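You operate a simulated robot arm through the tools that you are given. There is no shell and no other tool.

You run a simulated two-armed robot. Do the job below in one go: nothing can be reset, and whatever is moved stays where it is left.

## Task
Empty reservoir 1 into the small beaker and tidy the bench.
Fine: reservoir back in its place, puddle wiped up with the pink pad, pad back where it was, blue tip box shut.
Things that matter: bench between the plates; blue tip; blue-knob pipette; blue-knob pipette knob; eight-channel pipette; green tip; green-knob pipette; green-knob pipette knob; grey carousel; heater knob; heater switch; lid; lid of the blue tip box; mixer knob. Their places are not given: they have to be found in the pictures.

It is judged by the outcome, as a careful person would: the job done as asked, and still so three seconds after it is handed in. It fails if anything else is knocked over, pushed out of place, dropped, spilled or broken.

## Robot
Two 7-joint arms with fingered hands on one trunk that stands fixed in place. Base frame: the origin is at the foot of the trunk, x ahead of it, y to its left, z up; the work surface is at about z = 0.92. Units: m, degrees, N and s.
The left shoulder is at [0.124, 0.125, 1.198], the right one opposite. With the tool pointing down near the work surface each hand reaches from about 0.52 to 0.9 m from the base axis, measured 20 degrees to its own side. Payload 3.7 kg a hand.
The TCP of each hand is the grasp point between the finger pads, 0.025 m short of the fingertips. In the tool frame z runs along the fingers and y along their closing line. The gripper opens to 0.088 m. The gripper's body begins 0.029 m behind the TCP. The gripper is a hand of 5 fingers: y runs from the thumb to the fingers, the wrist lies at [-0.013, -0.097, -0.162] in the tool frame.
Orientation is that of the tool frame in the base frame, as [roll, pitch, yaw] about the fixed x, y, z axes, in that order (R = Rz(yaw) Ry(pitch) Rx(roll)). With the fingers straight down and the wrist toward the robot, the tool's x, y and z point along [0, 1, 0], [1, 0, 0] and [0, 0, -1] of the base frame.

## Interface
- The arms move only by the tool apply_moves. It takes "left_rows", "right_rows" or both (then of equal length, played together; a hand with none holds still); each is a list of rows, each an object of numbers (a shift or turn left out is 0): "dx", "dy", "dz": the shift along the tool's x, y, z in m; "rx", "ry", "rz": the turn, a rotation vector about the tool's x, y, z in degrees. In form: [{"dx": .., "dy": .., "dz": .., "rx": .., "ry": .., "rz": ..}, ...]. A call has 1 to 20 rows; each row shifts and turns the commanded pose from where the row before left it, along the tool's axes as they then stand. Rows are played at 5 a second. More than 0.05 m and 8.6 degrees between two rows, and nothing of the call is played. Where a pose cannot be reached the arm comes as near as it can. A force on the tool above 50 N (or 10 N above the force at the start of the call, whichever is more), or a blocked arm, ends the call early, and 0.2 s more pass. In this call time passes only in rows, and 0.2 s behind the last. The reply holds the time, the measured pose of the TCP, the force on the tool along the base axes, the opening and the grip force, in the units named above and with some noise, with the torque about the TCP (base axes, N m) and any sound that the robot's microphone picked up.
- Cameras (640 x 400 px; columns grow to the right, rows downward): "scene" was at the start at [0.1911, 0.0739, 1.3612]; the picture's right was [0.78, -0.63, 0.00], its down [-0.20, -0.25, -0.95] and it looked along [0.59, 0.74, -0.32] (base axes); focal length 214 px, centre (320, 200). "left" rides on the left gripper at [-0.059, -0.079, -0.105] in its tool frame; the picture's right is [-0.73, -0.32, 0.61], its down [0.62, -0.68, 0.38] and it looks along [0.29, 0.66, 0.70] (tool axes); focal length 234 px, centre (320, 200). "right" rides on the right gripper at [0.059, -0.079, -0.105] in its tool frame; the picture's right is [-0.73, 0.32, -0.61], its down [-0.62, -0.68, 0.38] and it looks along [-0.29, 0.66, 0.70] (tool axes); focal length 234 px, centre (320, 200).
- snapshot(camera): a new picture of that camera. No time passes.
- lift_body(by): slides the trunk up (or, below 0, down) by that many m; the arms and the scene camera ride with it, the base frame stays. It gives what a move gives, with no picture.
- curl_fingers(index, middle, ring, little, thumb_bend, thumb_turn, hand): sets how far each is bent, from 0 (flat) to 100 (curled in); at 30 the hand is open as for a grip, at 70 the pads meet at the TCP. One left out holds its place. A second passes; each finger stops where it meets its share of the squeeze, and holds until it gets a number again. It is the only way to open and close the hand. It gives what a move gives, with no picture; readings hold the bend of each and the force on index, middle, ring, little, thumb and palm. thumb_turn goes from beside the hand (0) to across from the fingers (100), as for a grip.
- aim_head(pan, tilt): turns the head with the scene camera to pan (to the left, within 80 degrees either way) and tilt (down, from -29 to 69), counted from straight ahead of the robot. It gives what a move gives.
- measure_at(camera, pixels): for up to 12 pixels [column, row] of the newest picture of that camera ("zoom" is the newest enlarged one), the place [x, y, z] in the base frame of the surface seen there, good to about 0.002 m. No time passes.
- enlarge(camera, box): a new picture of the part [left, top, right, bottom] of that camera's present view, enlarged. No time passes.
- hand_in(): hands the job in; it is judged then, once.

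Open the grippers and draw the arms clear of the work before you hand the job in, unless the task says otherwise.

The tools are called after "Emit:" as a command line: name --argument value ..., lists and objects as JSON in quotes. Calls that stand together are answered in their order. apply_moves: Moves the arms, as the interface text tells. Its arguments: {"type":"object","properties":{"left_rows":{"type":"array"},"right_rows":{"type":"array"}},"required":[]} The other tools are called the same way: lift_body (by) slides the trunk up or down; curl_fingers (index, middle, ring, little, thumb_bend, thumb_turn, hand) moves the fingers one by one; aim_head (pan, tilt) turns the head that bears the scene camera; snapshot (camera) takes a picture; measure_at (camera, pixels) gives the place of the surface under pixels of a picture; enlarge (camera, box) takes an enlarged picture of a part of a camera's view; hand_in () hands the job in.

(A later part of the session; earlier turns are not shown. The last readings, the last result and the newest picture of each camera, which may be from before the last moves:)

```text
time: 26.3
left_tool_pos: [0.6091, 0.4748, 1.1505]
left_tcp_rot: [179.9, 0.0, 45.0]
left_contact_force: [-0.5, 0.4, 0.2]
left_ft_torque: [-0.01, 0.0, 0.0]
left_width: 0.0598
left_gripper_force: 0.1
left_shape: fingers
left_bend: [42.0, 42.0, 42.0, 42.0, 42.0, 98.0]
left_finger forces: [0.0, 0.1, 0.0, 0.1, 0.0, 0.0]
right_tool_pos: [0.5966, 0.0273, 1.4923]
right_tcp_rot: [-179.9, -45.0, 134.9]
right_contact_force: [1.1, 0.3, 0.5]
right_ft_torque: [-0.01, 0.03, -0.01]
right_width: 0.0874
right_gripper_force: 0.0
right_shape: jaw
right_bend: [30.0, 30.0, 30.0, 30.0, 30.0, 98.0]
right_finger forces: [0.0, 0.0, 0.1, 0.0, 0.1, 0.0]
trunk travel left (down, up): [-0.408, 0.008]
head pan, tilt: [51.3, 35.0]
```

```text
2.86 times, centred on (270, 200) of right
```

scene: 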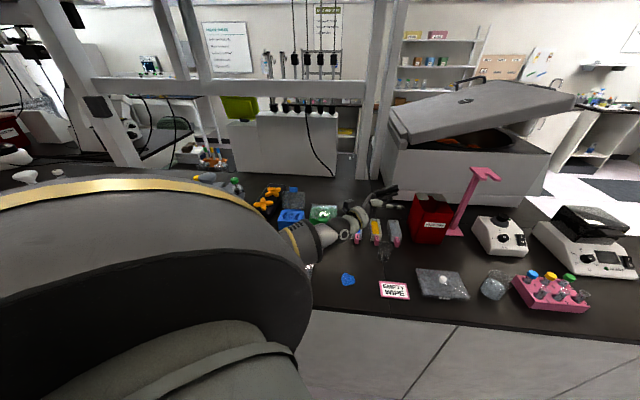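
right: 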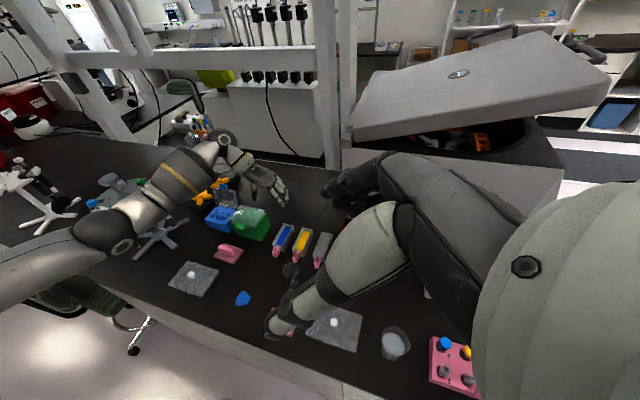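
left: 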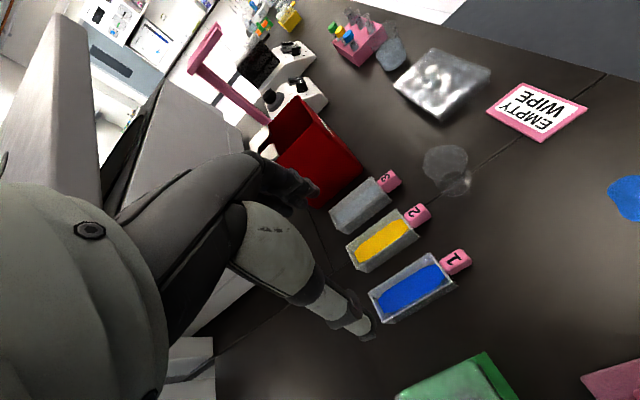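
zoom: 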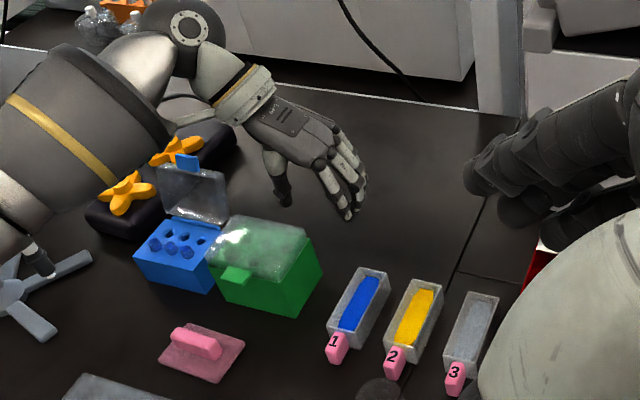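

The opening is now 0.060. I descend straight 0.12 m first and check the view.

Emit:
apply_moves --left_rows '[{"dz": 0.03, "rz": -0.5}, {"dz": 0.03}, {"dz": 0.03}, {"dz": 0.03}]'

Emit:
enlarge --camera "right" --box '[180, 130, 340, 290]'

Emit:
snapshot --camera "scene"

Emit:
snapshot --camera "left"

```text
time: 27.3
left_tool_pos: [0.6066, 0.4757, 1.0317]
left_tcp_rot: [180.0, 0.1, 45.4]
left_contact_force: [-0.2, -0.3, 0.1]
left_ft_torque: [0.04, 0.01, 0.04]
left_width: 0.06
left_gripper_force: 0.2
left_shape: fingers
left_bend: [42.0, 42.0, 42.0, 42.0, 42.0, 98.0]
left_finger forces: [0.0, 0.0, 0.0, 0.0, 0.0, 0.0]
right_tool_pos: [0.5978, 0.0272, 1.4929]
right_tcp_rot: [179.9, -45.2, 135.1]
right_contact_force: [0.0, -0.3, -0.3]
right_ft_torque: [0.01, 0.01, 0.01]
right_width: 0.0877
right_gripper_force: 0.0
right_shape: jaw
right_bend: [30.0, 30.0, 30.0, 30.0, 30.0, 98.0]
right_finger forces: [0.1, 0.0, 0.0, 0.0, 0.1, 0.0]
trunk travel left (down, up): [-0.408, 0.008]
head pan, tilt: [51.3, 35.0]
```

```text
2.50 times, centred on (260, 210) of right
```

zoom: 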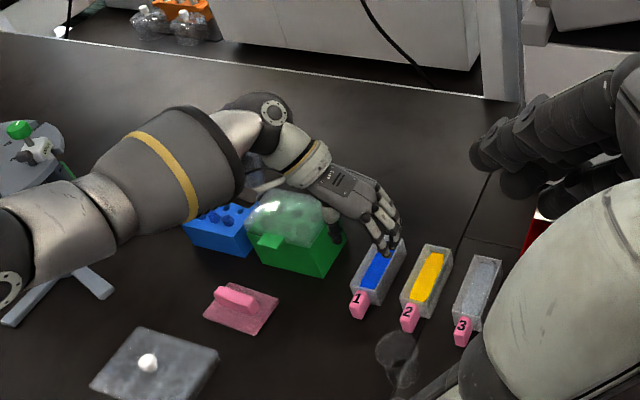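

```text
taken
```

scene: 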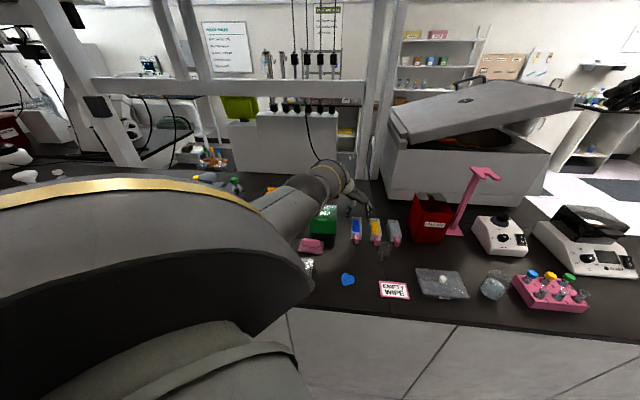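

```text
taken
```

left: 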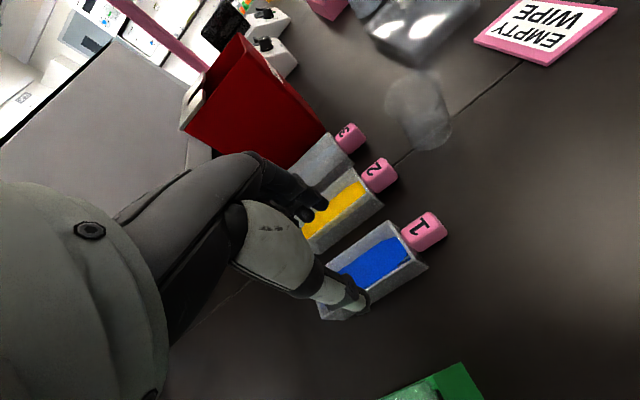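

I measure the wrist joint and forearm undersides near the green box and blue lid, and the finger positions relative to the reservoir.

Emit:
measure_at --camera "zoom" --pixels '[[270, 110], [235, 130], [240, 180], [205, 215], [300, 160], [285, 185], [330, 215], [335, 235], [290, 205], [260, 200], [250, 160], [380, 235]]'

Emit:
measure_at --camera "left" --pixels '[[368, 305], [350, 308], [345, 285], [315, 200], [308, 215], [325, 205], [330, 270], [300, 190], [290, 200], [290, 215], [425, 225], [400, 255]]'

```text
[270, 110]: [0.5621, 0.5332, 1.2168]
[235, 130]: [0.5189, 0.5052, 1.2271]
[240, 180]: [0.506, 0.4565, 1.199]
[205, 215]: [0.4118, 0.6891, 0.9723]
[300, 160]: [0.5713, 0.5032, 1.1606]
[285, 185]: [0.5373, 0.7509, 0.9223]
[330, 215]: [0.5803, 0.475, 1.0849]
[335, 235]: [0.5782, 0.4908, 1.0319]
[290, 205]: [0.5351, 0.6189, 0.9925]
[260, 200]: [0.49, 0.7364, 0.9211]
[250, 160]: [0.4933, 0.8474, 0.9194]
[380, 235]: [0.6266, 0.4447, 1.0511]
```

```text
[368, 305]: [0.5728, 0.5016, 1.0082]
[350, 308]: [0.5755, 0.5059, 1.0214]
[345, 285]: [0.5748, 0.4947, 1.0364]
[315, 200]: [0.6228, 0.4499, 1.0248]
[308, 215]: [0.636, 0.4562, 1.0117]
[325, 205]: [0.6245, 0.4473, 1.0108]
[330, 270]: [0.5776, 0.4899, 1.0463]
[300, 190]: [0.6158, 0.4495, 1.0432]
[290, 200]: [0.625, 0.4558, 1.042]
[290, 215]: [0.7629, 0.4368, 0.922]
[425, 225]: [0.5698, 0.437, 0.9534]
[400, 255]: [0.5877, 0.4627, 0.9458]
```

Fingers (y≈±0.03–0.045 of the centreline, tips 0.024 below TCP) straddle the body with clearance, and the wrist stays above the green box. I descend the last 0.081 m to TCP z≈0.950.

Emit:
apply_moves --left_rows '[{"dz": 0.025}, {"dz": 0.025}, {"dz": 0.02}, {"dz": 0.011}]'

Emit:
snapshot --camera "left"

Emit:
enlarge --camera "right" --box '[200, 180, 340, 290]'

```text
time: 28.3
left_tool_pos: [0.5895, 0.4552, 0.9631]
left_tcp_rot: [-180.0, 0.0, 45.5]
left_contact_force: [1.1, 0.4, 0.7]
left_ft_torque: [-0.01, 0.0, -0.01]
left_width: 0.0596
left_gripper_force: 0.0
left_shape: fingers
left_bend: [42.0, 42.0, 42.0, 42.0, 42.0, 98.0]
left_finger forces: [0.1, 0.0, 0.0, 0.1, 0.0, 0.0]
left hand out of reach, approached as far as the arm can: row 1, 2, 3
right_tool_pos: [0.5979, 0.0263, 1.4926]
right_tcp_rot: [-179.8, -45.1, 134.8]
right_contact_force: [-0.4, 0.5, 0.3]
right_ft_torque: [0.01, 0.01, -0.02]
right_width: 0.0876
right_gripper_force: 0.0
right_shape: jaw
right_bend: [30.0, 30.0, 30.0, 30.0, 30.0, 98.0]
right_finger forces: [0.1, 0.0, 0.0, 0.0, 0.1, 0.0]
trunk travel left (down, up): [-0.408, 0.008]
head pan, tilt: [51.3, 35.0]
```

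```text
taken
```

left: 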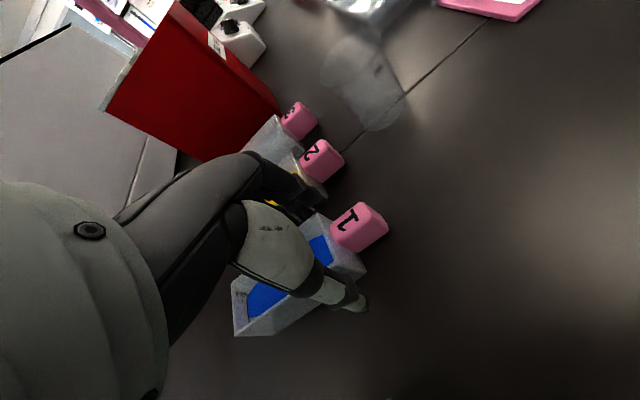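

```text
3.64 times, centred on (270, 235) of right
```

zoom: 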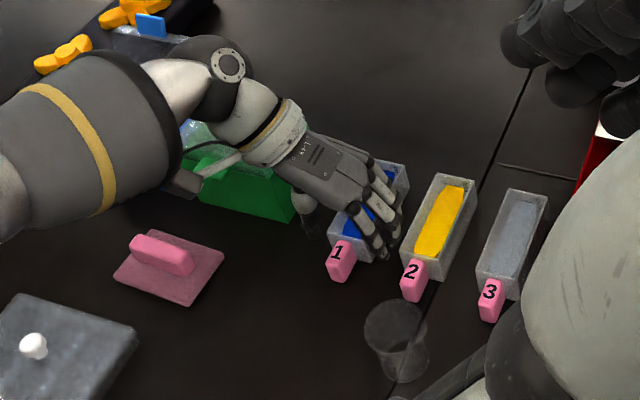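

The arm ran out of reach at trunk +0.19 (stopped, no contact, at (0.5895,0.4552,0.963)). I raise the hand straight up 0.22 m, then lower the trunk 0.15 m so the reservoir comes within reach.

Emit:
apply_moves --left_rows '[{"dz": -0.03}, {"dz": -0.04}, {"dz": -0.05}, {"dz": -0.05}, {"dz": -0.05}]'

Emit:
lift_body --by -0.15

Emit:
enlarge --camera "right" --box '[150, 130, 350, 300]'

```text
time: 29.5
left_tool_pos: [0.5882, 0.4574, 1.1832]
left_tcp_rot: [-180.0, 0.0, 45.4]
left_contact_force: [-0.3, -0.3, 0.4]
left_ft_torque: [0.0, -0.02, -0.01]
left_width: 0.0598
left_gripper_force: 0.0
left_shape: fingers
left_bend: [42.0, 42.0, 42.0, 42.0, 42.0, 98.0]
left_finger forces: [0.0, 0.0, 0.0, 0.0, 0.0, 0.0]
right_tool_pos: [0.596, 0.0256, 1.4929]
right_tcp_rot: [180.0, -45.0, 135.1]
right_contact_force: [0.0, 0.0, 0.3]
right_ft_torque: [0.01, -0.04, 0.03]
right_width: 0.0875
right_gripper_force: 0.0
right_shape: jaw
right_bend: [30.0, 30.0, 30.0, 30.0, 30.0, 98.0]
right_finger forces: [0.1, 0.0, 0.1, 0.0, 0.0, 0.0]
trunk travel left (down, up): [-0.408, 0.008]
head pan, tilt: [51.3, 35.0]
```

```text
time: 31.2
left_tool_pos: [0.5885, 0.4575, 1.0359]
left_tcp_rot: [180.0, -0.1, 45.5]
left_contact_force: [1.0, 0.7, 0.9]
left_ft_torque: [0.01, -0.01, 0.03]
left_width: 0.0597
left_gripper_force: 0.1
left_shape: fingers
left_bend: [42.0, 42.0, 42.0, 42.0, 42.0, 98.0]
left_finger forces: [0.0, 0.1, 0.0, 0.1, 0.0, 0.1]
right_tool_pos: [0.595, 0.0279, 1.3436]
right_tcp_rot: [179.8, -44.9, 135.0]
right_contact_force: [-0.1, 0.1, 0.1]
right_ft_torque: [-0.02, -0.03, -0.03]
right_width: 0.0876
right_gripper_force: 0.1
right_shape: jaw
right_bend: [30.0, 30.0, 30.0, 30.0, 30.0, 98.0]
right_finger forces: [0.0, 0.0, 0.0, 0.0, 0.1, 0.1]
trunk travel left (down, up): [-0.258, 0.158]
head pan, tilt: [51.3, 35.0]
```

```text
2.35 times, centred on (250, 215) of right
```

zoom: 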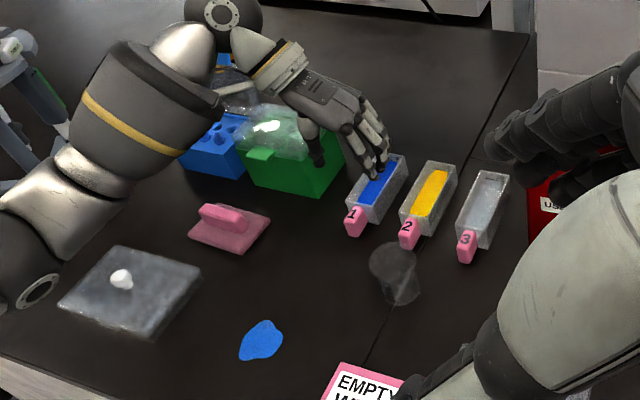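

Now I correct horizontally 0.025 m along the reservoir and descend to TCP z≈0.949.

Emit:
apply_moves --left_rows '[{"dx": 0.0125, "dy": 0.001}, {"dx": 0.0126, "dy": 0.001}, {"dz": 0.025}, {"dz": 0.02}, {"dz": 0.02}, {"dz": 0.012}, {"dz": 0.01}]'

Emit:
snapshot --camera "left"

Emit:
enlarge --camera "right" --box '[220, 150, 340, 250]'

```text
time: 32.8
left_tool_pos: [0.6086, 0.4719, 0.9478]
left_tcp_rot: [179.9, 0.0, 45.4]
left_contact_force: [0.9, 0.4, 1.9]
left_ft_torque: [-0.02, -0.1, 0.0]
left_width: 0.0598
left_gripper_force: 1.1
left_shape: fingers
left_bend: [42.0, 42.0, 42.0, 42.0, 42.0, 98.0]
left_finger forces: [0.1, 2.2, 0.0, 0.1, 0.1, 0.1]
right_tool_pos: [0.5958, 0.0273, 1.3428]
right_tcp_rot: [180.0, -45.0, 134.9]
right_contact_force: [-0.3, 0.8, 0.3]
right_ft_torque: [-0.01, 0.03, 0.0]
right_width: 0.0875
right_gripper_force: 0.0
right_shape: jaw
right_bend: [30.0, 30.0, 30.0, 30.0, 30.0, 98.0]
right_finger forces: [0.0, 0.1, 0.1, 0.0, 0.0, 0.0]
trunk travel left (down, up): [-0.258, 0.158]
head pan, tilt: [51.3, 35.0]
```

```text
taken
```

left: 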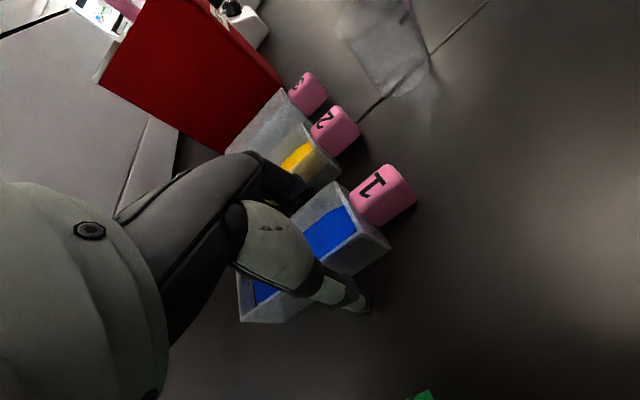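

```text
4.00 times, centred on (280, 200) of right
```

zoom: 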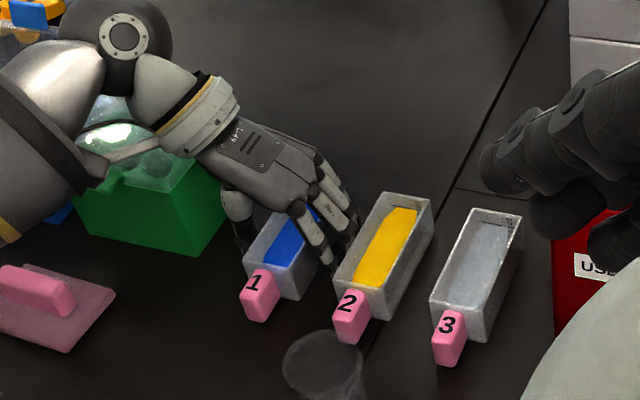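

The middle fingertip touches the bench lightly (2.2 N), so I raise 3 mm, then close thumb, index and middle around the body.

Emit:
apply_moves --left_rows '[{"dz": -0.003}]'

Emit:
curl_fingers --hand "left" --index 50 --middle 50 --thumb_bend 50

```text
time: 33.2
left_tool_pos: [0.6093, 0.4728, 0.9502]
left_tcp_rot: [180.0, 0.0, 45.3]
left_contact_force: [-0.8, -0.6, 0.1]
left_ft_torque: [-0.03, 0.04, -0.01]
left_width: 0.0596
left_gripper_force: 0.1
left_shape: fingers
left_bend: [42.0, 42.0, 42.0, 42.0, 42.0, 98.0]
left_finger forces: [0.0, 0.0, 0.0, 0.0, 0.1, 0.0]
right_tool_pos: [0.597, 0.028, 1.3424]
right_tcp_rot: [-179.9, -44.9, 134.9]
right_contact_force: [-0.6, -1.0, 0.1]
right_ft_torque: [-0.02, 0.0, -0.02]
right_width: 0.0875
right_gripper_force: 0.1
right_shape: jaw
right_bend: [30.0, 30.0, 30.0, 30.0, 30.0, 98.0]
right_finger forces: [0.0, 0.0, 0.0, 0.1, 0.0, 0.1]
trunk travel left (down, up): [-0.258, 0.158]
head pan, tilt: [51.3, 35.0]
```

```text
time: 34.2
left_tool_pos: [0.6074, 0.4721, 0.9501]
left_tcp_rot: [-180.0, 0.0, 45.4]
left_contact_force: [0.7, 0.6, 0.5]
left_ft_torque: [0.01, 0.0, 0.01]
left_width: 0.0424
left_gripper_force: 0.1
left_shape: fingers
left_bend: [50.0, 50.0, 42.0, 42.0, 50.0, 98.0]
left_finger forces: [0.1, 0.0, 0.0, 0.1, 0.0, 0.0]
right_tool_pos: [0.5968, 0.0283, 1.3429]
right_tcp_rot: [-180.0, -45.0, 134.9]
right_contact_force: [-0.6, -0.2, -0.1]
right_ft_torque: [0.01, -0.01, 0.03]
right_width: 0.0874
right_gripper_force: 0.1
right_shape: jaw
right_bend: [30.0, 30.0, 30.0, 30.0, 30.0, 98.0]
right_finger forces: [0.1, 0.0, 0.0, 0.0, 0.1, 0.0]
trunk travel left (down, up): [-0.258, 0.158]
head pan, tilt: [51.3, 35.0]
```

At opening 0.042 there is still no contact; I close on to grip.

Emit:
curl_fingers --hand "left" --index 62 --middle 62 --thumb_bend 62

Emit:
snapshot --camera "left"

Emit:
enlarge --camera "right" --box '[220, 150, 340, 250]'

```text
time: 35.2
left_tool_pos: [0.6086, 0.4722, 0.9505]
left_tcp_rot: [-180.0, 0.0, 45.4]
left_contact_force: [0.7, 1.1, 2.0]
left_ft_torque: [0.02, -0.03, -0.01]
left_width: 0.0336
left_gripper_force: 7.8
left_shape: fingers
left_bend: [55.0, 57.0, 42.0, 42.0, 54.0, 97.0]
left_finger forces: [3.9, 3.8, 0.1, 0.0, 7.4, 0.0]
right_tool_pos: [0.5967, 0.0275, 1.3429]
right_tcp_rot: [179.9, -44.9, 135.0]
right_contact_force: [0.5, 0.4, 0.4]
right_ft_torque: [-0.03, -0.01, 0.02]
right_width: 0.0875
right_gripper_force: 0.0
right_shape: jaw
right_bend: [30.0, 30.0, 30.0, 30.0, 30.0, 98.0]
right_finger forces: [0.0, 0.0, 0.0, 0.0, 0.0, 0.0]
trunk travel left (down, up): [-0.258, 0.158]
head pan, tilt: [51.3, 35.0]
```

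```text
taken
```

left: 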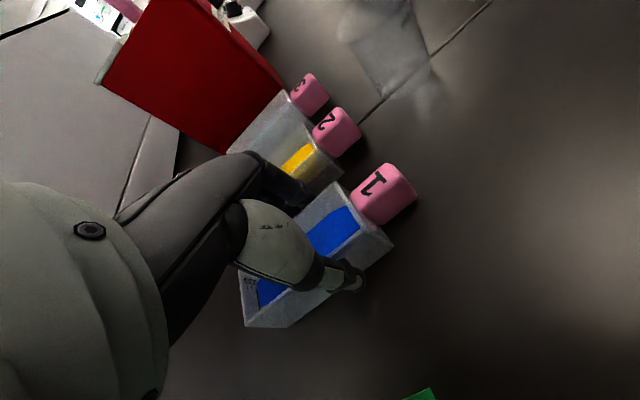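

```text
4.00 times, centred on (280, 200) of right
```

zoom: 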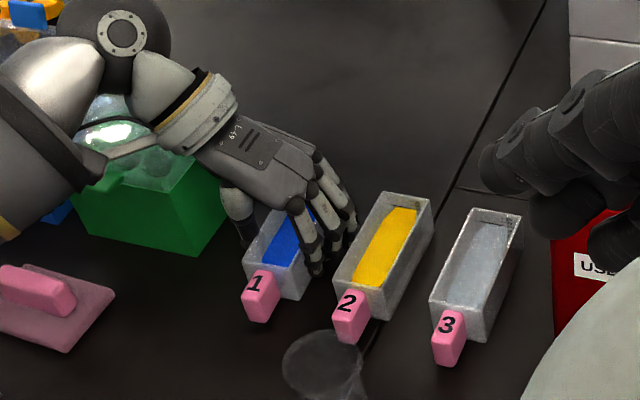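

Balanced grip: thumb 7.4 N, index 3.9 N, middle 3.8 N. I lift 2 cm gently to test it.

Emit:
apply_moves --left_rows '[{"dz": -0.004}, {"dz": -0.008}, {"dz": -0.008}]'

Emit:
enlarge --camera "right" --box '[220, 150, 340, 250]'

Emit:
snapshot --camera "left"

```text
time: 36.0
left_tool_pos: [0.6081, 0.4725, 0.9699]
left_tcp_rot: [179.9, 0.1, 45.4]
left_contact_force: [-1.1, 0.3, -0.6]
left_ft_torque: [0.03, 0.0, -0.04]
left_width: 0.0335
left_gripper_force: 7.4
left_shape: fingers
left_bend: [55.0, 57.0, 42.0, 42.0, 54.0, 96.0]
left_finger forces: [3.9, 3.4, 0.0, 0.0, 7.4, 0.1]
right_tool_pos: [0.5963, 0.0275, 1.3429]
right_tcp_rot: [-179.9, -45.0, 135.0]
right_contact_force: [0.3, -0.2, -0.3]
right_ft_torque: [0.01, 0.0, 0.0]
right_width: 0.0876
right_gripper_force: 0.0
right_shape: jaw
right_bend: [30.0, 30.0, 30.0, 30.0, 30.0, 98.0]
right_finger forces: [0.0, 0.0, 0.0, 0.1, 0.0, 0.1]
trunk travel left (down, up): [-0.258, 0.158]
head pan, tilt: [51.3, 35.0]
```

```text
4.00 times, centred on (280, 200) of right
```

zoom: 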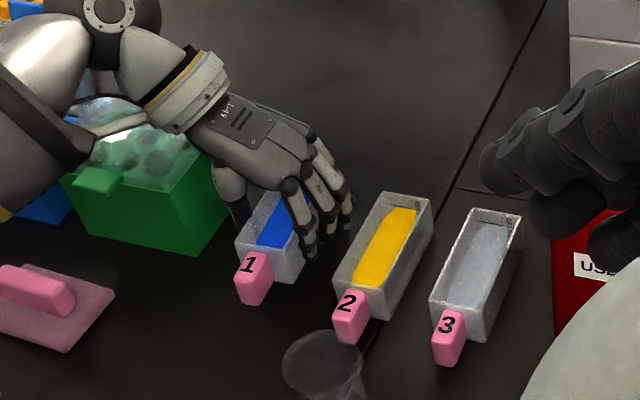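

```text
taken
```

left: 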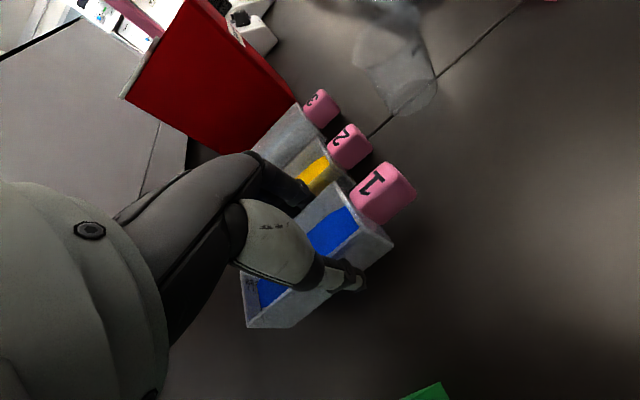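

The reservoir rises with the hand, staying level and fixed in the left view (385,195). I raise trunk by 0.15 m to carry it straight up.

Emit:
lift_body --by 0.15

Emit:
snapshot --camera "left"

Emit:
snapshot --camera "right"

```text
time: 37.8
left_tool_pos: [0.6075, 0.4721, 1.1202]
left_tcp_rot: [179.9, 0.0, 45.5]
left_contact_force: [0.4, 0.3, 0.5]
left_ft_torque: [0.03, -0.01, 0.01]
left_width: 0.0335
left_gripper_force: 7.5
left_shape: fingers
left_bend: [55.0, 57.0, 42.0, 42.0, 54.0, 96.0]
left_finger forces: [3.9, 3.5, 0.1, 0.0, 7.4, 0.0]
right_tool_pos: [0.5971, 0.0265, 1.4933]
right_tcp_rot: [-180.0, -45.0, 135.1]
right_contact_force: [0.5, 0.8, 0.3]
right_ft_torque: [0.0, -0.02, 0.03]
right_width: 0.0873
right_gripper_force: 0.0
right_shape: jaw
right_bend: [30.0, 30.0, 30.0, 30.0, 30.0, 98.0]
right_finger forces: [0.0, 0.0, 0.0, 0.0, 0.0, 0.1]
trunk travel left (down, up): [-0.408, 0.008]
head pan, tilt: [51.3, 35.0]
```

```text
taken
```

left: 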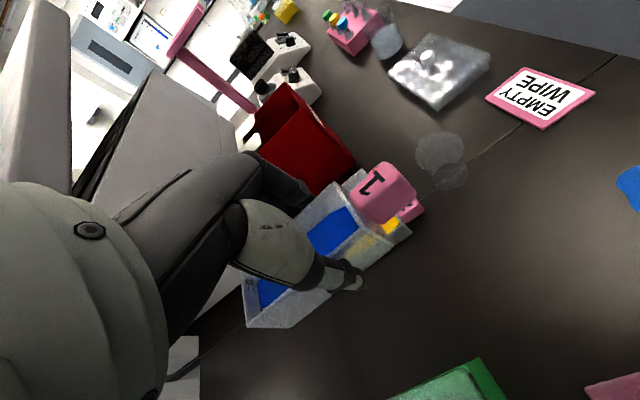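

```text
taken
```

right: 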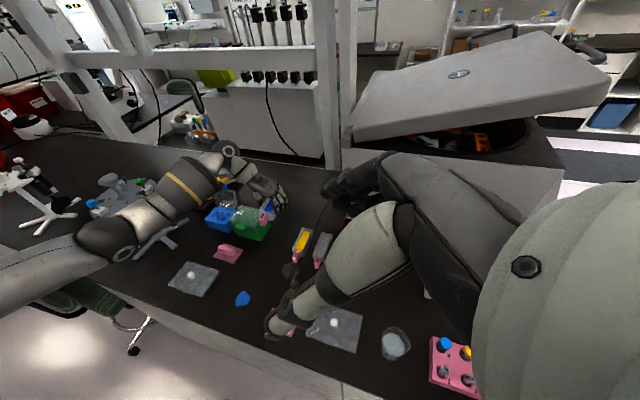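

I measure the reservoir's corners in hand (left view, far corner near (245,278), near corners (330,185),(395,240)) to find the pouring lip in the tool frame.

Emit:
enlarge --camera "left" --box '[230, 150, 430, 340]'

```text
2.11 times, centred on (330, 245) of left
```

zoom: 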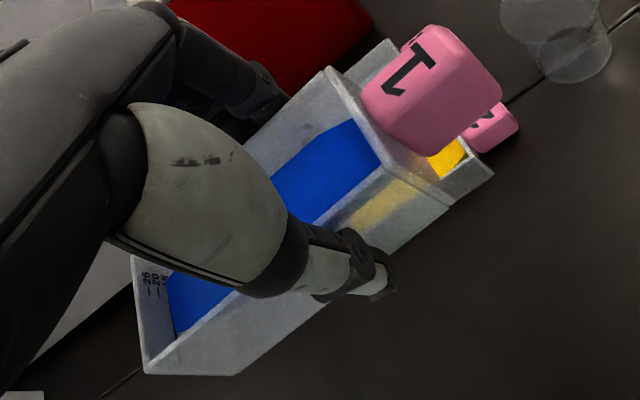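

Emit:
measure_at --camera "zoom" --pixels '[[145, 372], [134, 258], [150, 340], [240, 372], [325, 73], [385, 165], [350, 120], [450, 205], [340, 150], [430, 80], [190, 300], [155, 310]]'

```text
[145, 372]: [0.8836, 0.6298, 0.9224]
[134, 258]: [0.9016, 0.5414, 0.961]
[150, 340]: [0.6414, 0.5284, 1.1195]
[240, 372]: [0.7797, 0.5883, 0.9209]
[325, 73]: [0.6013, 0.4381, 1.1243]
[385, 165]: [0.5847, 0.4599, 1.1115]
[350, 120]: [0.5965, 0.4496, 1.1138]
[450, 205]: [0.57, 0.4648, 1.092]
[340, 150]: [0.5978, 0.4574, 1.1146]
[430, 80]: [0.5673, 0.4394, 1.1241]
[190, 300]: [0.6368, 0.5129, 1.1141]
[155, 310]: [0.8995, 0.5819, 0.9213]
```

The lip is at about x=+0.064, z=−0.005 in the tool frame. Before carrying it over, I check the red bin's corner and top height in the scene view.

Emit:
snapshot --camera "scene"

Emit:
measure_at --camera "scene" --pixels '[[410, 195], [412, 230], [445, 212], [449, 240], [420, 192], [380, 250], [388, 243], [372, 243], [384, 258], [380, 256], [398, 238], [375, 232]]'

Emit:
enlarge --camera "scene" --box '[310, 180, 450, 300]'

```text
taken
```

scene: 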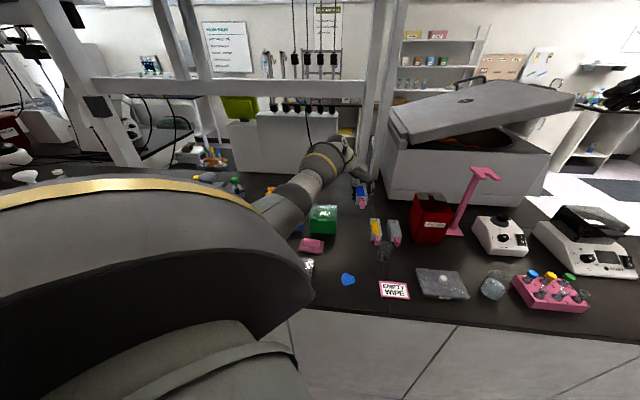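

```text
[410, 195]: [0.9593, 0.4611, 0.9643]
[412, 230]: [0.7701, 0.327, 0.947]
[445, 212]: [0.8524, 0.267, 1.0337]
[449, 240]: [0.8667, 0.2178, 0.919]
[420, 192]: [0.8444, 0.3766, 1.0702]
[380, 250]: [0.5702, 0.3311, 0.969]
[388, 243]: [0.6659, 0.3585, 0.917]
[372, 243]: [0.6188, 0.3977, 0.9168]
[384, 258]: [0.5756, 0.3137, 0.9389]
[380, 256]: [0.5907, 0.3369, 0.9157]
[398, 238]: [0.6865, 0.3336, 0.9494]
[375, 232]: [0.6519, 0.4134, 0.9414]
```

```text
3.33 times, centred on (380, 240) of scene
```

zoom: 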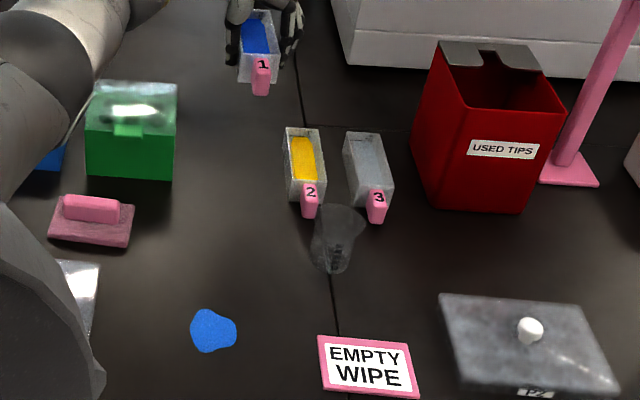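

The bin is clear (nearest corner (0.77,0.327)). I turn the level reservoir to yaw 135° at this height and carry it to the far-right side of the beaker, still at TCP z≈1.12.

Emit:
apply_moves --left_rows '[{"rz": -7.46}, {"rz": -7.46}, {"rz": -7.46}, {"rz": -7.46}, {"rz": -7.46}, {"rz": -7.46}, {"rz": -7.46}, {"rz": -7.46}, {"rz": -7.46}, {"rz": -7.46}, {"rz": -7.46}, {"rz": -7.46}, {"dx": -0.0267, "dy": -0.0182}, {"dx": -0.0267, "dy": -0.0182}, {"dx": -0.0267, "dy": -0.0182}, {"dx": -0.0267, "dy": -0.0182}, {"dx": -0.0267, "dy": -0.0182}, {"dx": -0.0267, "dy": -0.0182}]'

Emit:
snapshot --camera "left"

Emit:
enlarge --camera "scene" --box '[310, 180, 450, 300]'

Emit:
enlarge --camera "right" --box '[180, 180, 360, 320]'

```text
time: 41.6
left_tool_pos: [0.6434, 0.2779, 1.1208]
left_tcp_rot: [179.9, -0.1, 135.1]
left_contact_force: [0.2, -0.8, 0.1]
left_ft_torque: [0.01, -0.02, 0.0]
left_width: 0.0334
left_gripper_force: 7.2
left_shape: fingers
left_bend: [55.0, 57.0, 42.0, 42.0, 54.0, 96.0]
left_finger forces: [3.7, 3.3, 0.1, 0.0, 7.2, 0.0]
right_tool_pos: [0.5968, 0.026, 1.4925]
right_tcp_rot: [-180.0, -45.1, 135.0]
right_contact_force: [-0.3, 0.0, 0.5]
right_ft_torque: [0.0, 0.02, -0.02]
right_width: 0.0874
right_gripper_force: 0.1
right_shape: jaw
right_bend: [30.0, 30.0, 30.0, 30.0, 30.0, 98.0]
right_finger forces: [0.0, 0.0, 0.0, 0.0, 0.1, 0.0]
trunk travel left (down, up): [-0.408, 0.008]
head pan, tilt: [51.3, 35.0]
```

```text
taken
```

left: 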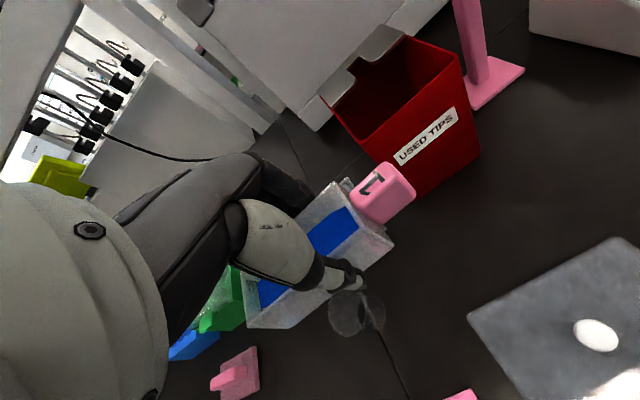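

```text
3.33 times, centred on (380, 240) of scene
```

zoom: 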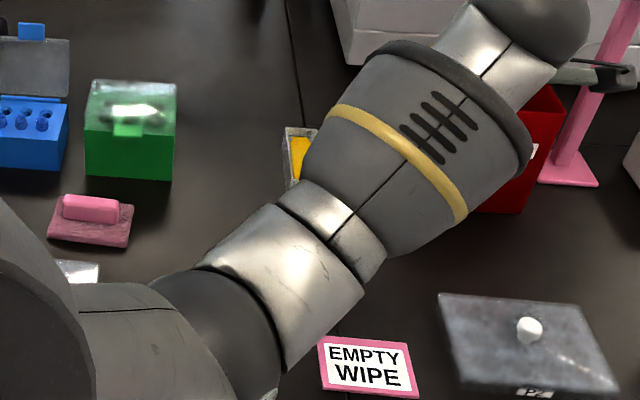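

```text
2.86 times, centred on (270, 250) of right
```

zoom: 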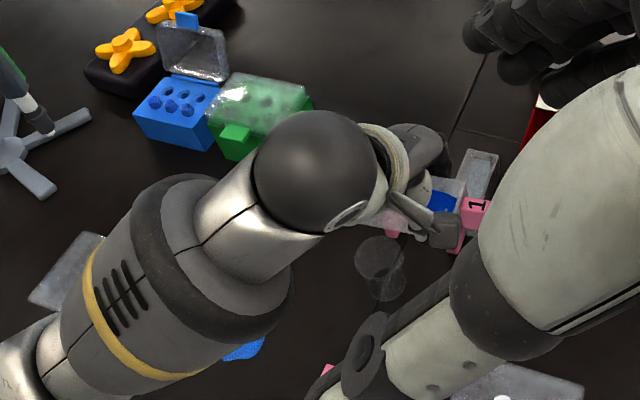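

I zoom on the beaker in the left view around (357,312) to verify its centre against my estimate.

Emit:
enlarge --camera "left" --box '[290, 250, 430, 370]'

```text
3.33 times, centred on (360, 310) of left
```

zoom: 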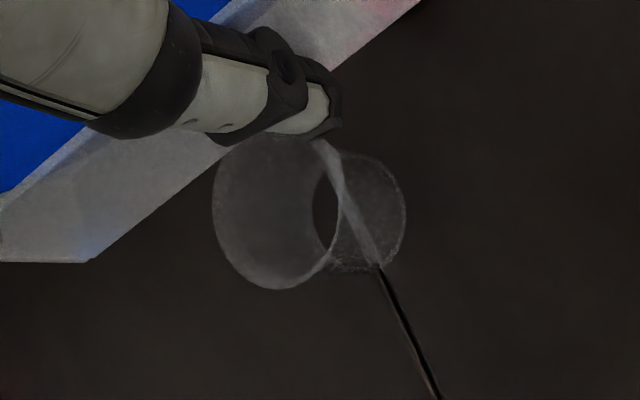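

Emit:
measure_at --camera "zoom" --pixels '[[214, 200], [232, 265], [277, 289], [320, 265], [337, 225], [404, 212], [375, 265], [345, 270], [385, 170], [360, 215], [390, 250], [270, 287]]'

```text
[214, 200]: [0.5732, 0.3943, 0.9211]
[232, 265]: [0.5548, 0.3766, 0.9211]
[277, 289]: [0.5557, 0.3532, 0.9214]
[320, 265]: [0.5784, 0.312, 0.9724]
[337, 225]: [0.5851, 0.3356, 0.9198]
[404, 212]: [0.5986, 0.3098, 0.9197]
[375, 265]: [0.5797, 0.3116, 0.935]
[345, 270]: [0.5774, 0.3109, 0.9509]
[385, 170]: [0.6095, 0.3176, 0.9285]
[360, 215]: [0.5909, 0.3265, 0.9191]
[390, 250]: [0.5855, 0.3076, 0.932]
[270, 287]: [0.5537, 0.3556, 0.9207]
```

Rim circle fits centre ≈(0.5905,0.330), r≈0.024. I re-read the pose with a zero row to average noise before the final alignment.

Emit:
apply_moves --left_rows '[{"dx": 0.0}]'

Emit:
apply_moves --left_rows '[{"dx": 0.0}]'

```text
time: 42.0
left_tool_pos: [0.6441, 0.278, 1.1193]
left_tcp_rot: [-179.9, 0.0, 135.0]
left_contact_force: [-0.1, 0.4, -0.2]
left_ft_torque: [-0.04, 0.0, -0.02]
left_width: 0.0338
left_gripper_force: 7.1
left_shape: fingers
left_bend: [55.0, 57.0, 42.0, 42.0, 54.0, 96.0]
left_finger forces: [3.8, 3.4, 0.0, 0.0, 7.3, 0.0]
right_tool_pos: [0.5966, 0.0272, 1.4925]
right_tcp_rot: [179.9, -45.1, 135.0]
right_contact_force: [0.1, 0.0, -0.1]
right_ft_torque: [0.01, -0.02, 0.03]
right_width: 0.0875
right_gripper_force: 0.0
right_shape: jaw
right_bend: [30.0, 30.0, 30.0, 30.0, 30.0, 98.0]
right_finger forces: [0.1, 0.0, 0.1, 0.0, 0.1, 0.0]
trunk travel left (down, up): [-0.408, 0.008]
head pan, tilt: [51.3, 35.0]
```

```text
time: 42.4
left_tool_pos: [0.6438, 0.2788, 1.1188]
left_tcp_rot: [-179.9, -0.1, 135.0]
left_contact_force: [0.5, 0.3, -0.1]
left_ft_torque: [0.01, -0.02, 0.0]
left_width: 0.0335
left_gripper_force: 7.4
left_shape: fingers
left_bend: [55.0, 57.0, 42.0, 42.0, 54.0, 96.0]
left_finger forces: [3.8, 3.3, 0.0, 0.0, 7.3, 0.0]
right_tool_pos: [0.597, 0.0269, 1.4929]
right_tcp_rot: [180.0, -45.0, 135.0]
right_contact_force: [-0.6, 0.0, -0.4]
right_ft_torque: [-0.01, -0.02, 0.02]
right_width: 0.0873
right_gripper_force: 0.1
right_shape: jaw
right_bend: [30.0, 30.0, 30.0, 30.0, 30.0, 98.0]
right_finger forces: [0.0, 0.0, 0.0, 0.1, 0.0, 0.0]
trunk travel left (down, up): [-0.408, 0.008]
head pan, tilt: [51.3, 35.0]
```

TCP is ≈(0.6438,0.2783,1.1195). I shift 5 mm along x so the lip sits just short of the beaker's centre and lower to TCP z≈1.020 (bottom of reservoir ≈1.2 cm above the rim).

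Emit:
apply_moves --left_rows '[{"dx": 0.0052, "dy": 0.0003, "dz": 0.015}, {"dz": 0.025}, {"dz": 0.025}, {"dz": 0.02}, {"dz": 0.0145}]'

Emit:
snapshot --camera "left"

Emit:
enlarge --camera "right" --box '[220, 200, 340, 310]'

Emit:
snapshot --camera "scene"

```text
time: 43.6
left_tool_pos: [0.6401, 0.2849, 1.0204]
left_tcp_rot: [-180.0, 0.0, 135.0]
left_contact_force: [0.4, -0.4, -0.2]
left_ft_torque: [-0.01, -0.05, 0.0]
left_width: 0.0335
left_gripper_force: 7.3
left_shape: fingers
left_bend: [55.0, 57.0, 42.0, 42.0, 54.0, 96.0]
left_finger forces: [3.8, 3.4, 0.1, 0.0, 7.3, 0.0]
right_tool_pos: [0.5983, 0.0275, 1.4921]
right_tcp_rot: [-180.0, -45.0, 135.0]
right_contact_force: [-0.3, -0.4, -0.3]
right_ft_torque: [0.02, 0.0, 0.01]
right_width: 0.0877
right_gripper_force: 0.1
right_shape: jaw
right_bend: [30.0, 30.0, 30.0, 30.0, 30.0, 98.0]
right_finger forces: [0.0, 0.1, 0.0, 0.0, 0.1, 0.0]
trunk travel left (down, up): [-0.408, 0.008]
head pan, tilt: [51.3, 35.0]
```

```text
taken
```

left: 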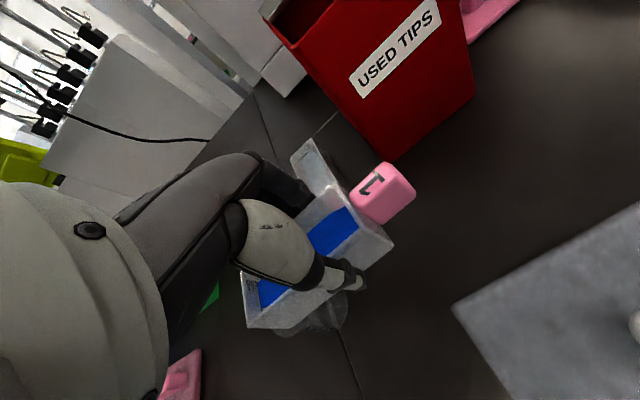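

```text
3.64 times, centred on (280, 255) of right
```

zoom: 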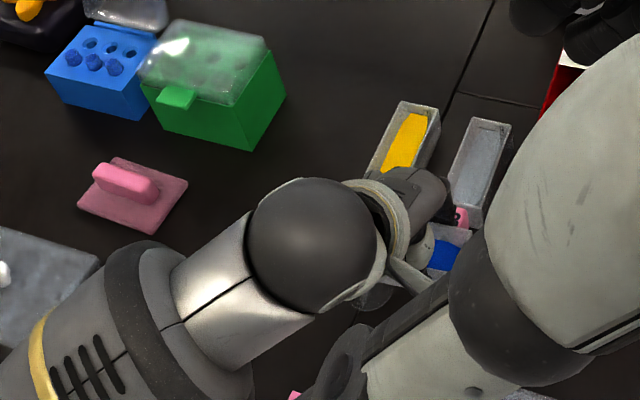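

```text
taken
```

scene: 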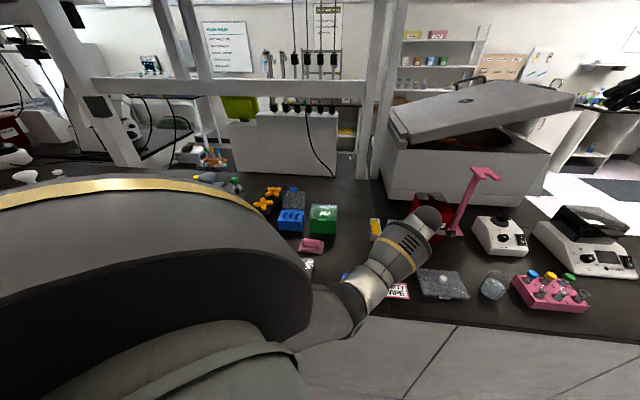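

The lip is over the beaker's centre within ~3 mm, beaker seen under the far end at (315,320) in the left view. I start the pour slowly: 12° in 1.5° steps pivoting about the lip, then check.

Emit:
apply_moves --left_rows '[{"dx": -0.00011, "dz": -0.00168, "ry": -1.5}, {"dx": -0.00011, "dz": -0.00168, "ry": -1.5}, {"dx": -0.00011, "dz": -0.00168, "ry": -1.5}, {"dx": -0.00011, "dz": -0.00168, "ry": -1.5}, {"dx": -0.00011, "dz": -0.00168, "ry": -1.5}, {"dx": -0.00011, "dz": -0.00168, "ry": -1.5}, {"dx": -0.00011, "dz": -0.00168, "ry": -1.5}, {"dx": -0.00011, "dz": -0.00168, "ry": -1.5}, {"dx": -0.00011, "dz": -0.00168, "ry": -1.5}, {"dx": -0.00011, "dz": -0.00168, "ry": -1.5}, {"dx": -0.00011, "dz": -0.00168, "ry": -1.5}, {"dx": -0.00011, "dz": -0.00168, "ry": -1.5}]'

Emit:
snapshot --camera "left"

Emit:
snapshot --camera "right"

```text
time: 46.2
left_tool_pos: [0.6399, 0.2868, 1.0408]
left_tcp_rot: [179.9, 17.9, 134.8]
left_contact_force: [0.4, -0.1, 0.7]
left_ft_torque: [0.01, 0.0, 0.01]
left_width: 0.0334
left_gripper_force: 6.9
left_shape: fingers
left_bend: [55.0, 57.0, 42.0, 42.0, 54.0, 96.0]
left_finger forces: [3.8, 3.4, 0.0, 0.1, 7.2, 0.1]
right_tool_pos: [0.5974, 0.0272, 1.492]
right_tcp_rot: [-180.0, -44.9, 134.9]
right_contact_force: [0.0, -0.1, 0.6]
right_ft_torque: [0.05, -0.01, 0.01]
right_width: 0.0876
right_gripper_force: 0.1
right_shape: jaw
right_bend: [30.0, 30.0, 30.0, 30.0, 30.0, 98.0]
right_finger forces: [0.1, 0.0, 0.1, 0.0, 0.0, 0.0]
trunk travel left (down, up): [-0.408, 0.008]
head pan, tilt: [51.3, 35.0]
```

```text
taken
```

left: 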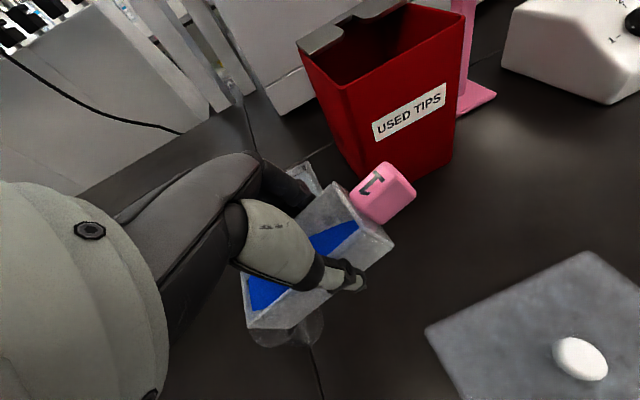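

```text
taken
```

right: 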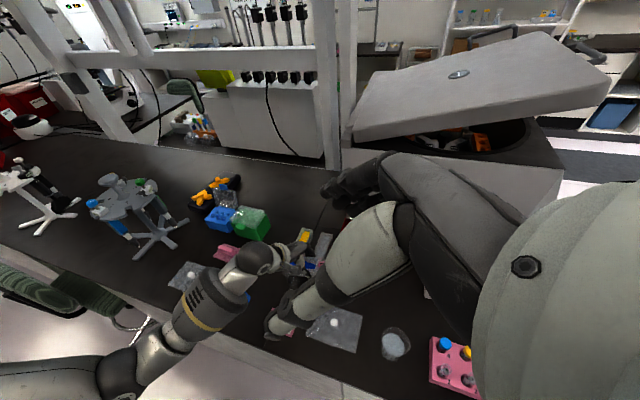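

At 17.9° the liquid has moved to the far end; I zoom in on the lip and beaker in the left view before tilting on.

Emit:
enlarge --camera "left" --box '[230, 220, 400, 370]'

```text
2.67 times, centred on (315, 295) of left
```

zoom: 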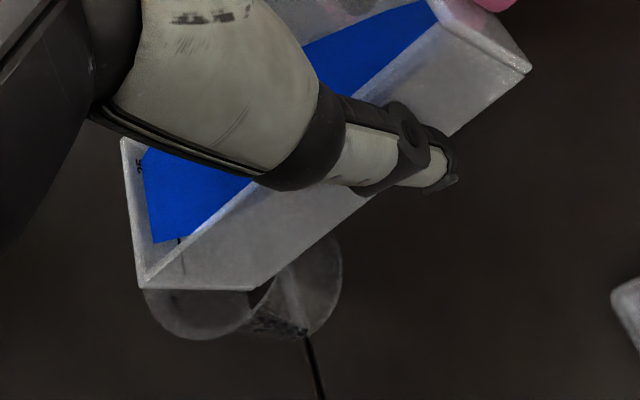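

The beaker rim lies under the lip; relative offsets are a few mm at most. I continue tilting slowly to ~30° with a 1.5 mm sideways correction, then check for the stream.

Emit:
apply_moves --left_rows '[{"dx": -0.00011, "dy": -0.0005, "dz": -0.00168, "ry": -1.5}, {"dx": -0.00011, "dy": -0.0005, "dz": -0.00168, "ry": -1.5}, {"dx": -0.00011, "dy": -0.0005, "dz": -0.00168, "ry": -1.5}, {"dx": -0.00011, "dz": -0.00168, "ry": -1.5}, {"dx": -0.00011, "dz": -0.00168, "ry": -1.5}]'

Emit:
enlarge --camera "left" --box '[230, 220, 400, 370]'

Emit:
enlarge --camera "right" --box '[230, 200, 360, 300]'

```text
time: 47.4
left_tool_pos: [0.6367, 0.2868, 1.0479]
left_tcp_rot: [-180.0, 25.5, 135.0]
left_contact_force: [-0.1, -0.5, -0.4]
left_ft_torque: [0.0, 0.01, 0.02]
left_width: 0.0334
left_gripper_force: 7.5
left_shape: fingers
left_bend: [55.0, 57.0, 42.0, 42.0, 54.0, 96.0]
left_finger forces: [3.8, 3.4, 0.0, 0.0, 7.2, 0.0]
right_tool_pos: [0.5974, 0.026, 1.4921]
right_tcp_rot: [179.9, -45.0, 135.1]
right_contact_force: [-0.1, 0.9, 0.4]
right_ft_torque: [-0.01, -0.02, -0.01]
right_width: 0.0877
right_gripper_force: 0.0
right_shape: jaw
right_bend: [30.0, 30.0, 30.0, 30.0, 30.0, 98.0]
right_finger forces: [0.0, 0.0, 0.0, 0.1, 0.1, 0.1]
trunk travel left (down, up): [-0.408, 0.008]
head pan, tilt: [51.3, 35.0]
```

```text
2.67 times, centred on (315, 295) of left
```

zoom: 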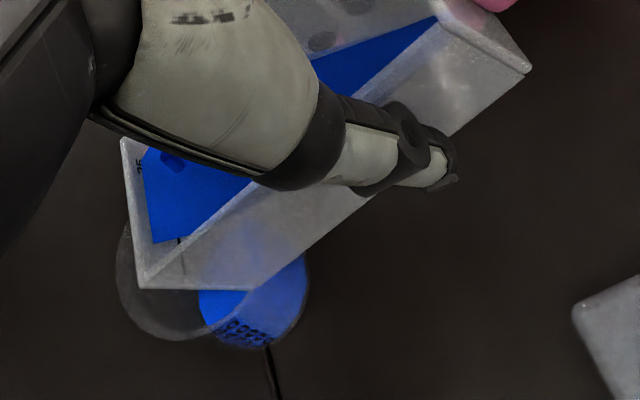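

```text
4.00 times, centred on (295, 250) of right
```

zoom: 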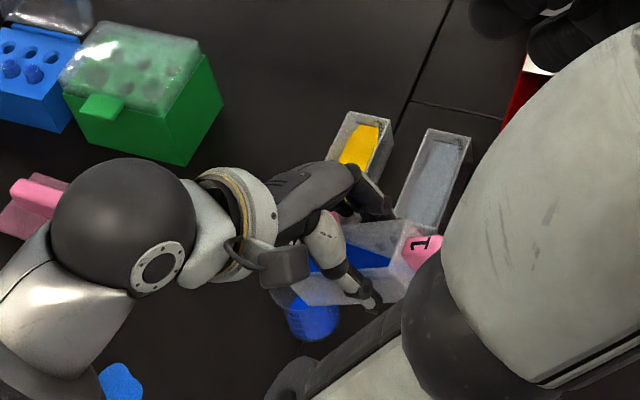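

The beaker is filling with blue and nothing shows outside it. I continue the slow tilt to ~42°.

Emit:
apply_moves --left_rows '[{"dx": -0.00011, "dz": -0.00168, "ry": -1.5}, {"dx": -0.00011, "dz": -0.00168, "ry": -1.5}, {"dx": -0.00011, "dz": -0.00168, "ry": -1.5}, {"dx": -0.00011, "dz": -0.00168, "ry": -1.5}, {"dx": -0.00011, "dz": -0.00168, "ry": -1.5}, {"dx": -0.00011, "dz": -0.00168, "ry": -1.5}, {"dx": -0.00011, "dz": -0.00168, "ry": -1.5}, {"dx": -0.00011, "dz": -0.00168, "ry": -1.5}, {"dx": -0.00011, "dz": -0.00168, "ry": -1.5}, {"dx": -0.00011, "dz": -0.00168, "ry": -1.5}, {"dx": -0.00011, "dz": -0.00168, "ry": -1.5}]'

Emit:
enlarge --camera "left" --box '[200, 220, 370, 370]'

Emit:
enlarge --camera "right" --box '[230, 200, 360, 300]'

```text
time: 49.8
left_tool_pos: [0.6298, 0.2928, 1.0649]
left_tcp_rot: [179.9, 42.0, 134.9]
left_contact_force: [0.0, -0.6, -0.6]
left_ft_torque: [0.0, 0.03, 0.01]
left_width: 0.0338
left_gripper_force: 7.3
left_shape: fingers
left_bend: [55.0, 57.0, 42.0, 42.0, 54.0, 96.0]
left_finger forces: [3.8, 3.4, 0.1, 0.0, 7.2, 0.0]
right_tool_pos: [0.5962, 0.0277, 1.4933]
right_tcp_rot: [-180.0, -45.0, 135.0]
right_contact_force: [-0.3, 0.6, 0.6]
right_ft_torque: [0.0, 0.0, -0.03]
right_width: 0.0875
right_gripper_force: 0.1
right_shape: jaw
right_bend: [30.0, 30.0, 30.0, 30.0, 30.0, 98.0]
right_finger forces: [0.1, 0.0, 0.0, 0.0, 0.1, 0.0]
trunk travel left (down, up): [-0.408, 0.008]
head pan, tilt: [51.3, 35.0]
```

```text
2.67 times, centred on (285, 295) of left
```

zoom: 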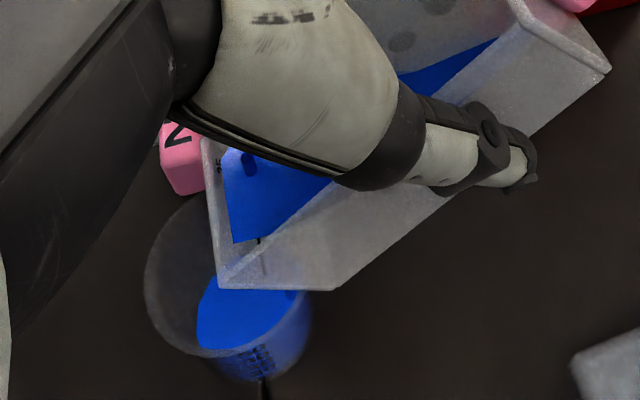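

```text
4.00 times, centred on (295, 250) of right
```

zoom: 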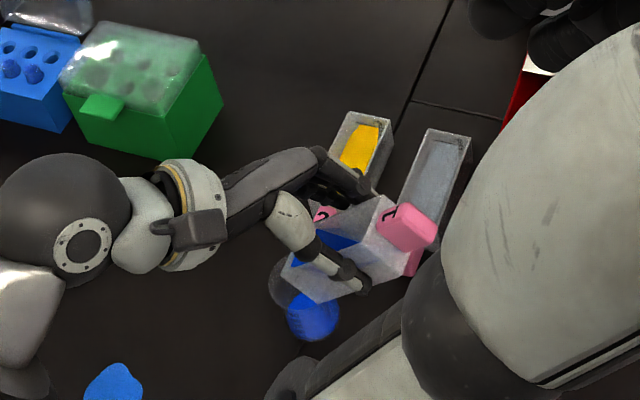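

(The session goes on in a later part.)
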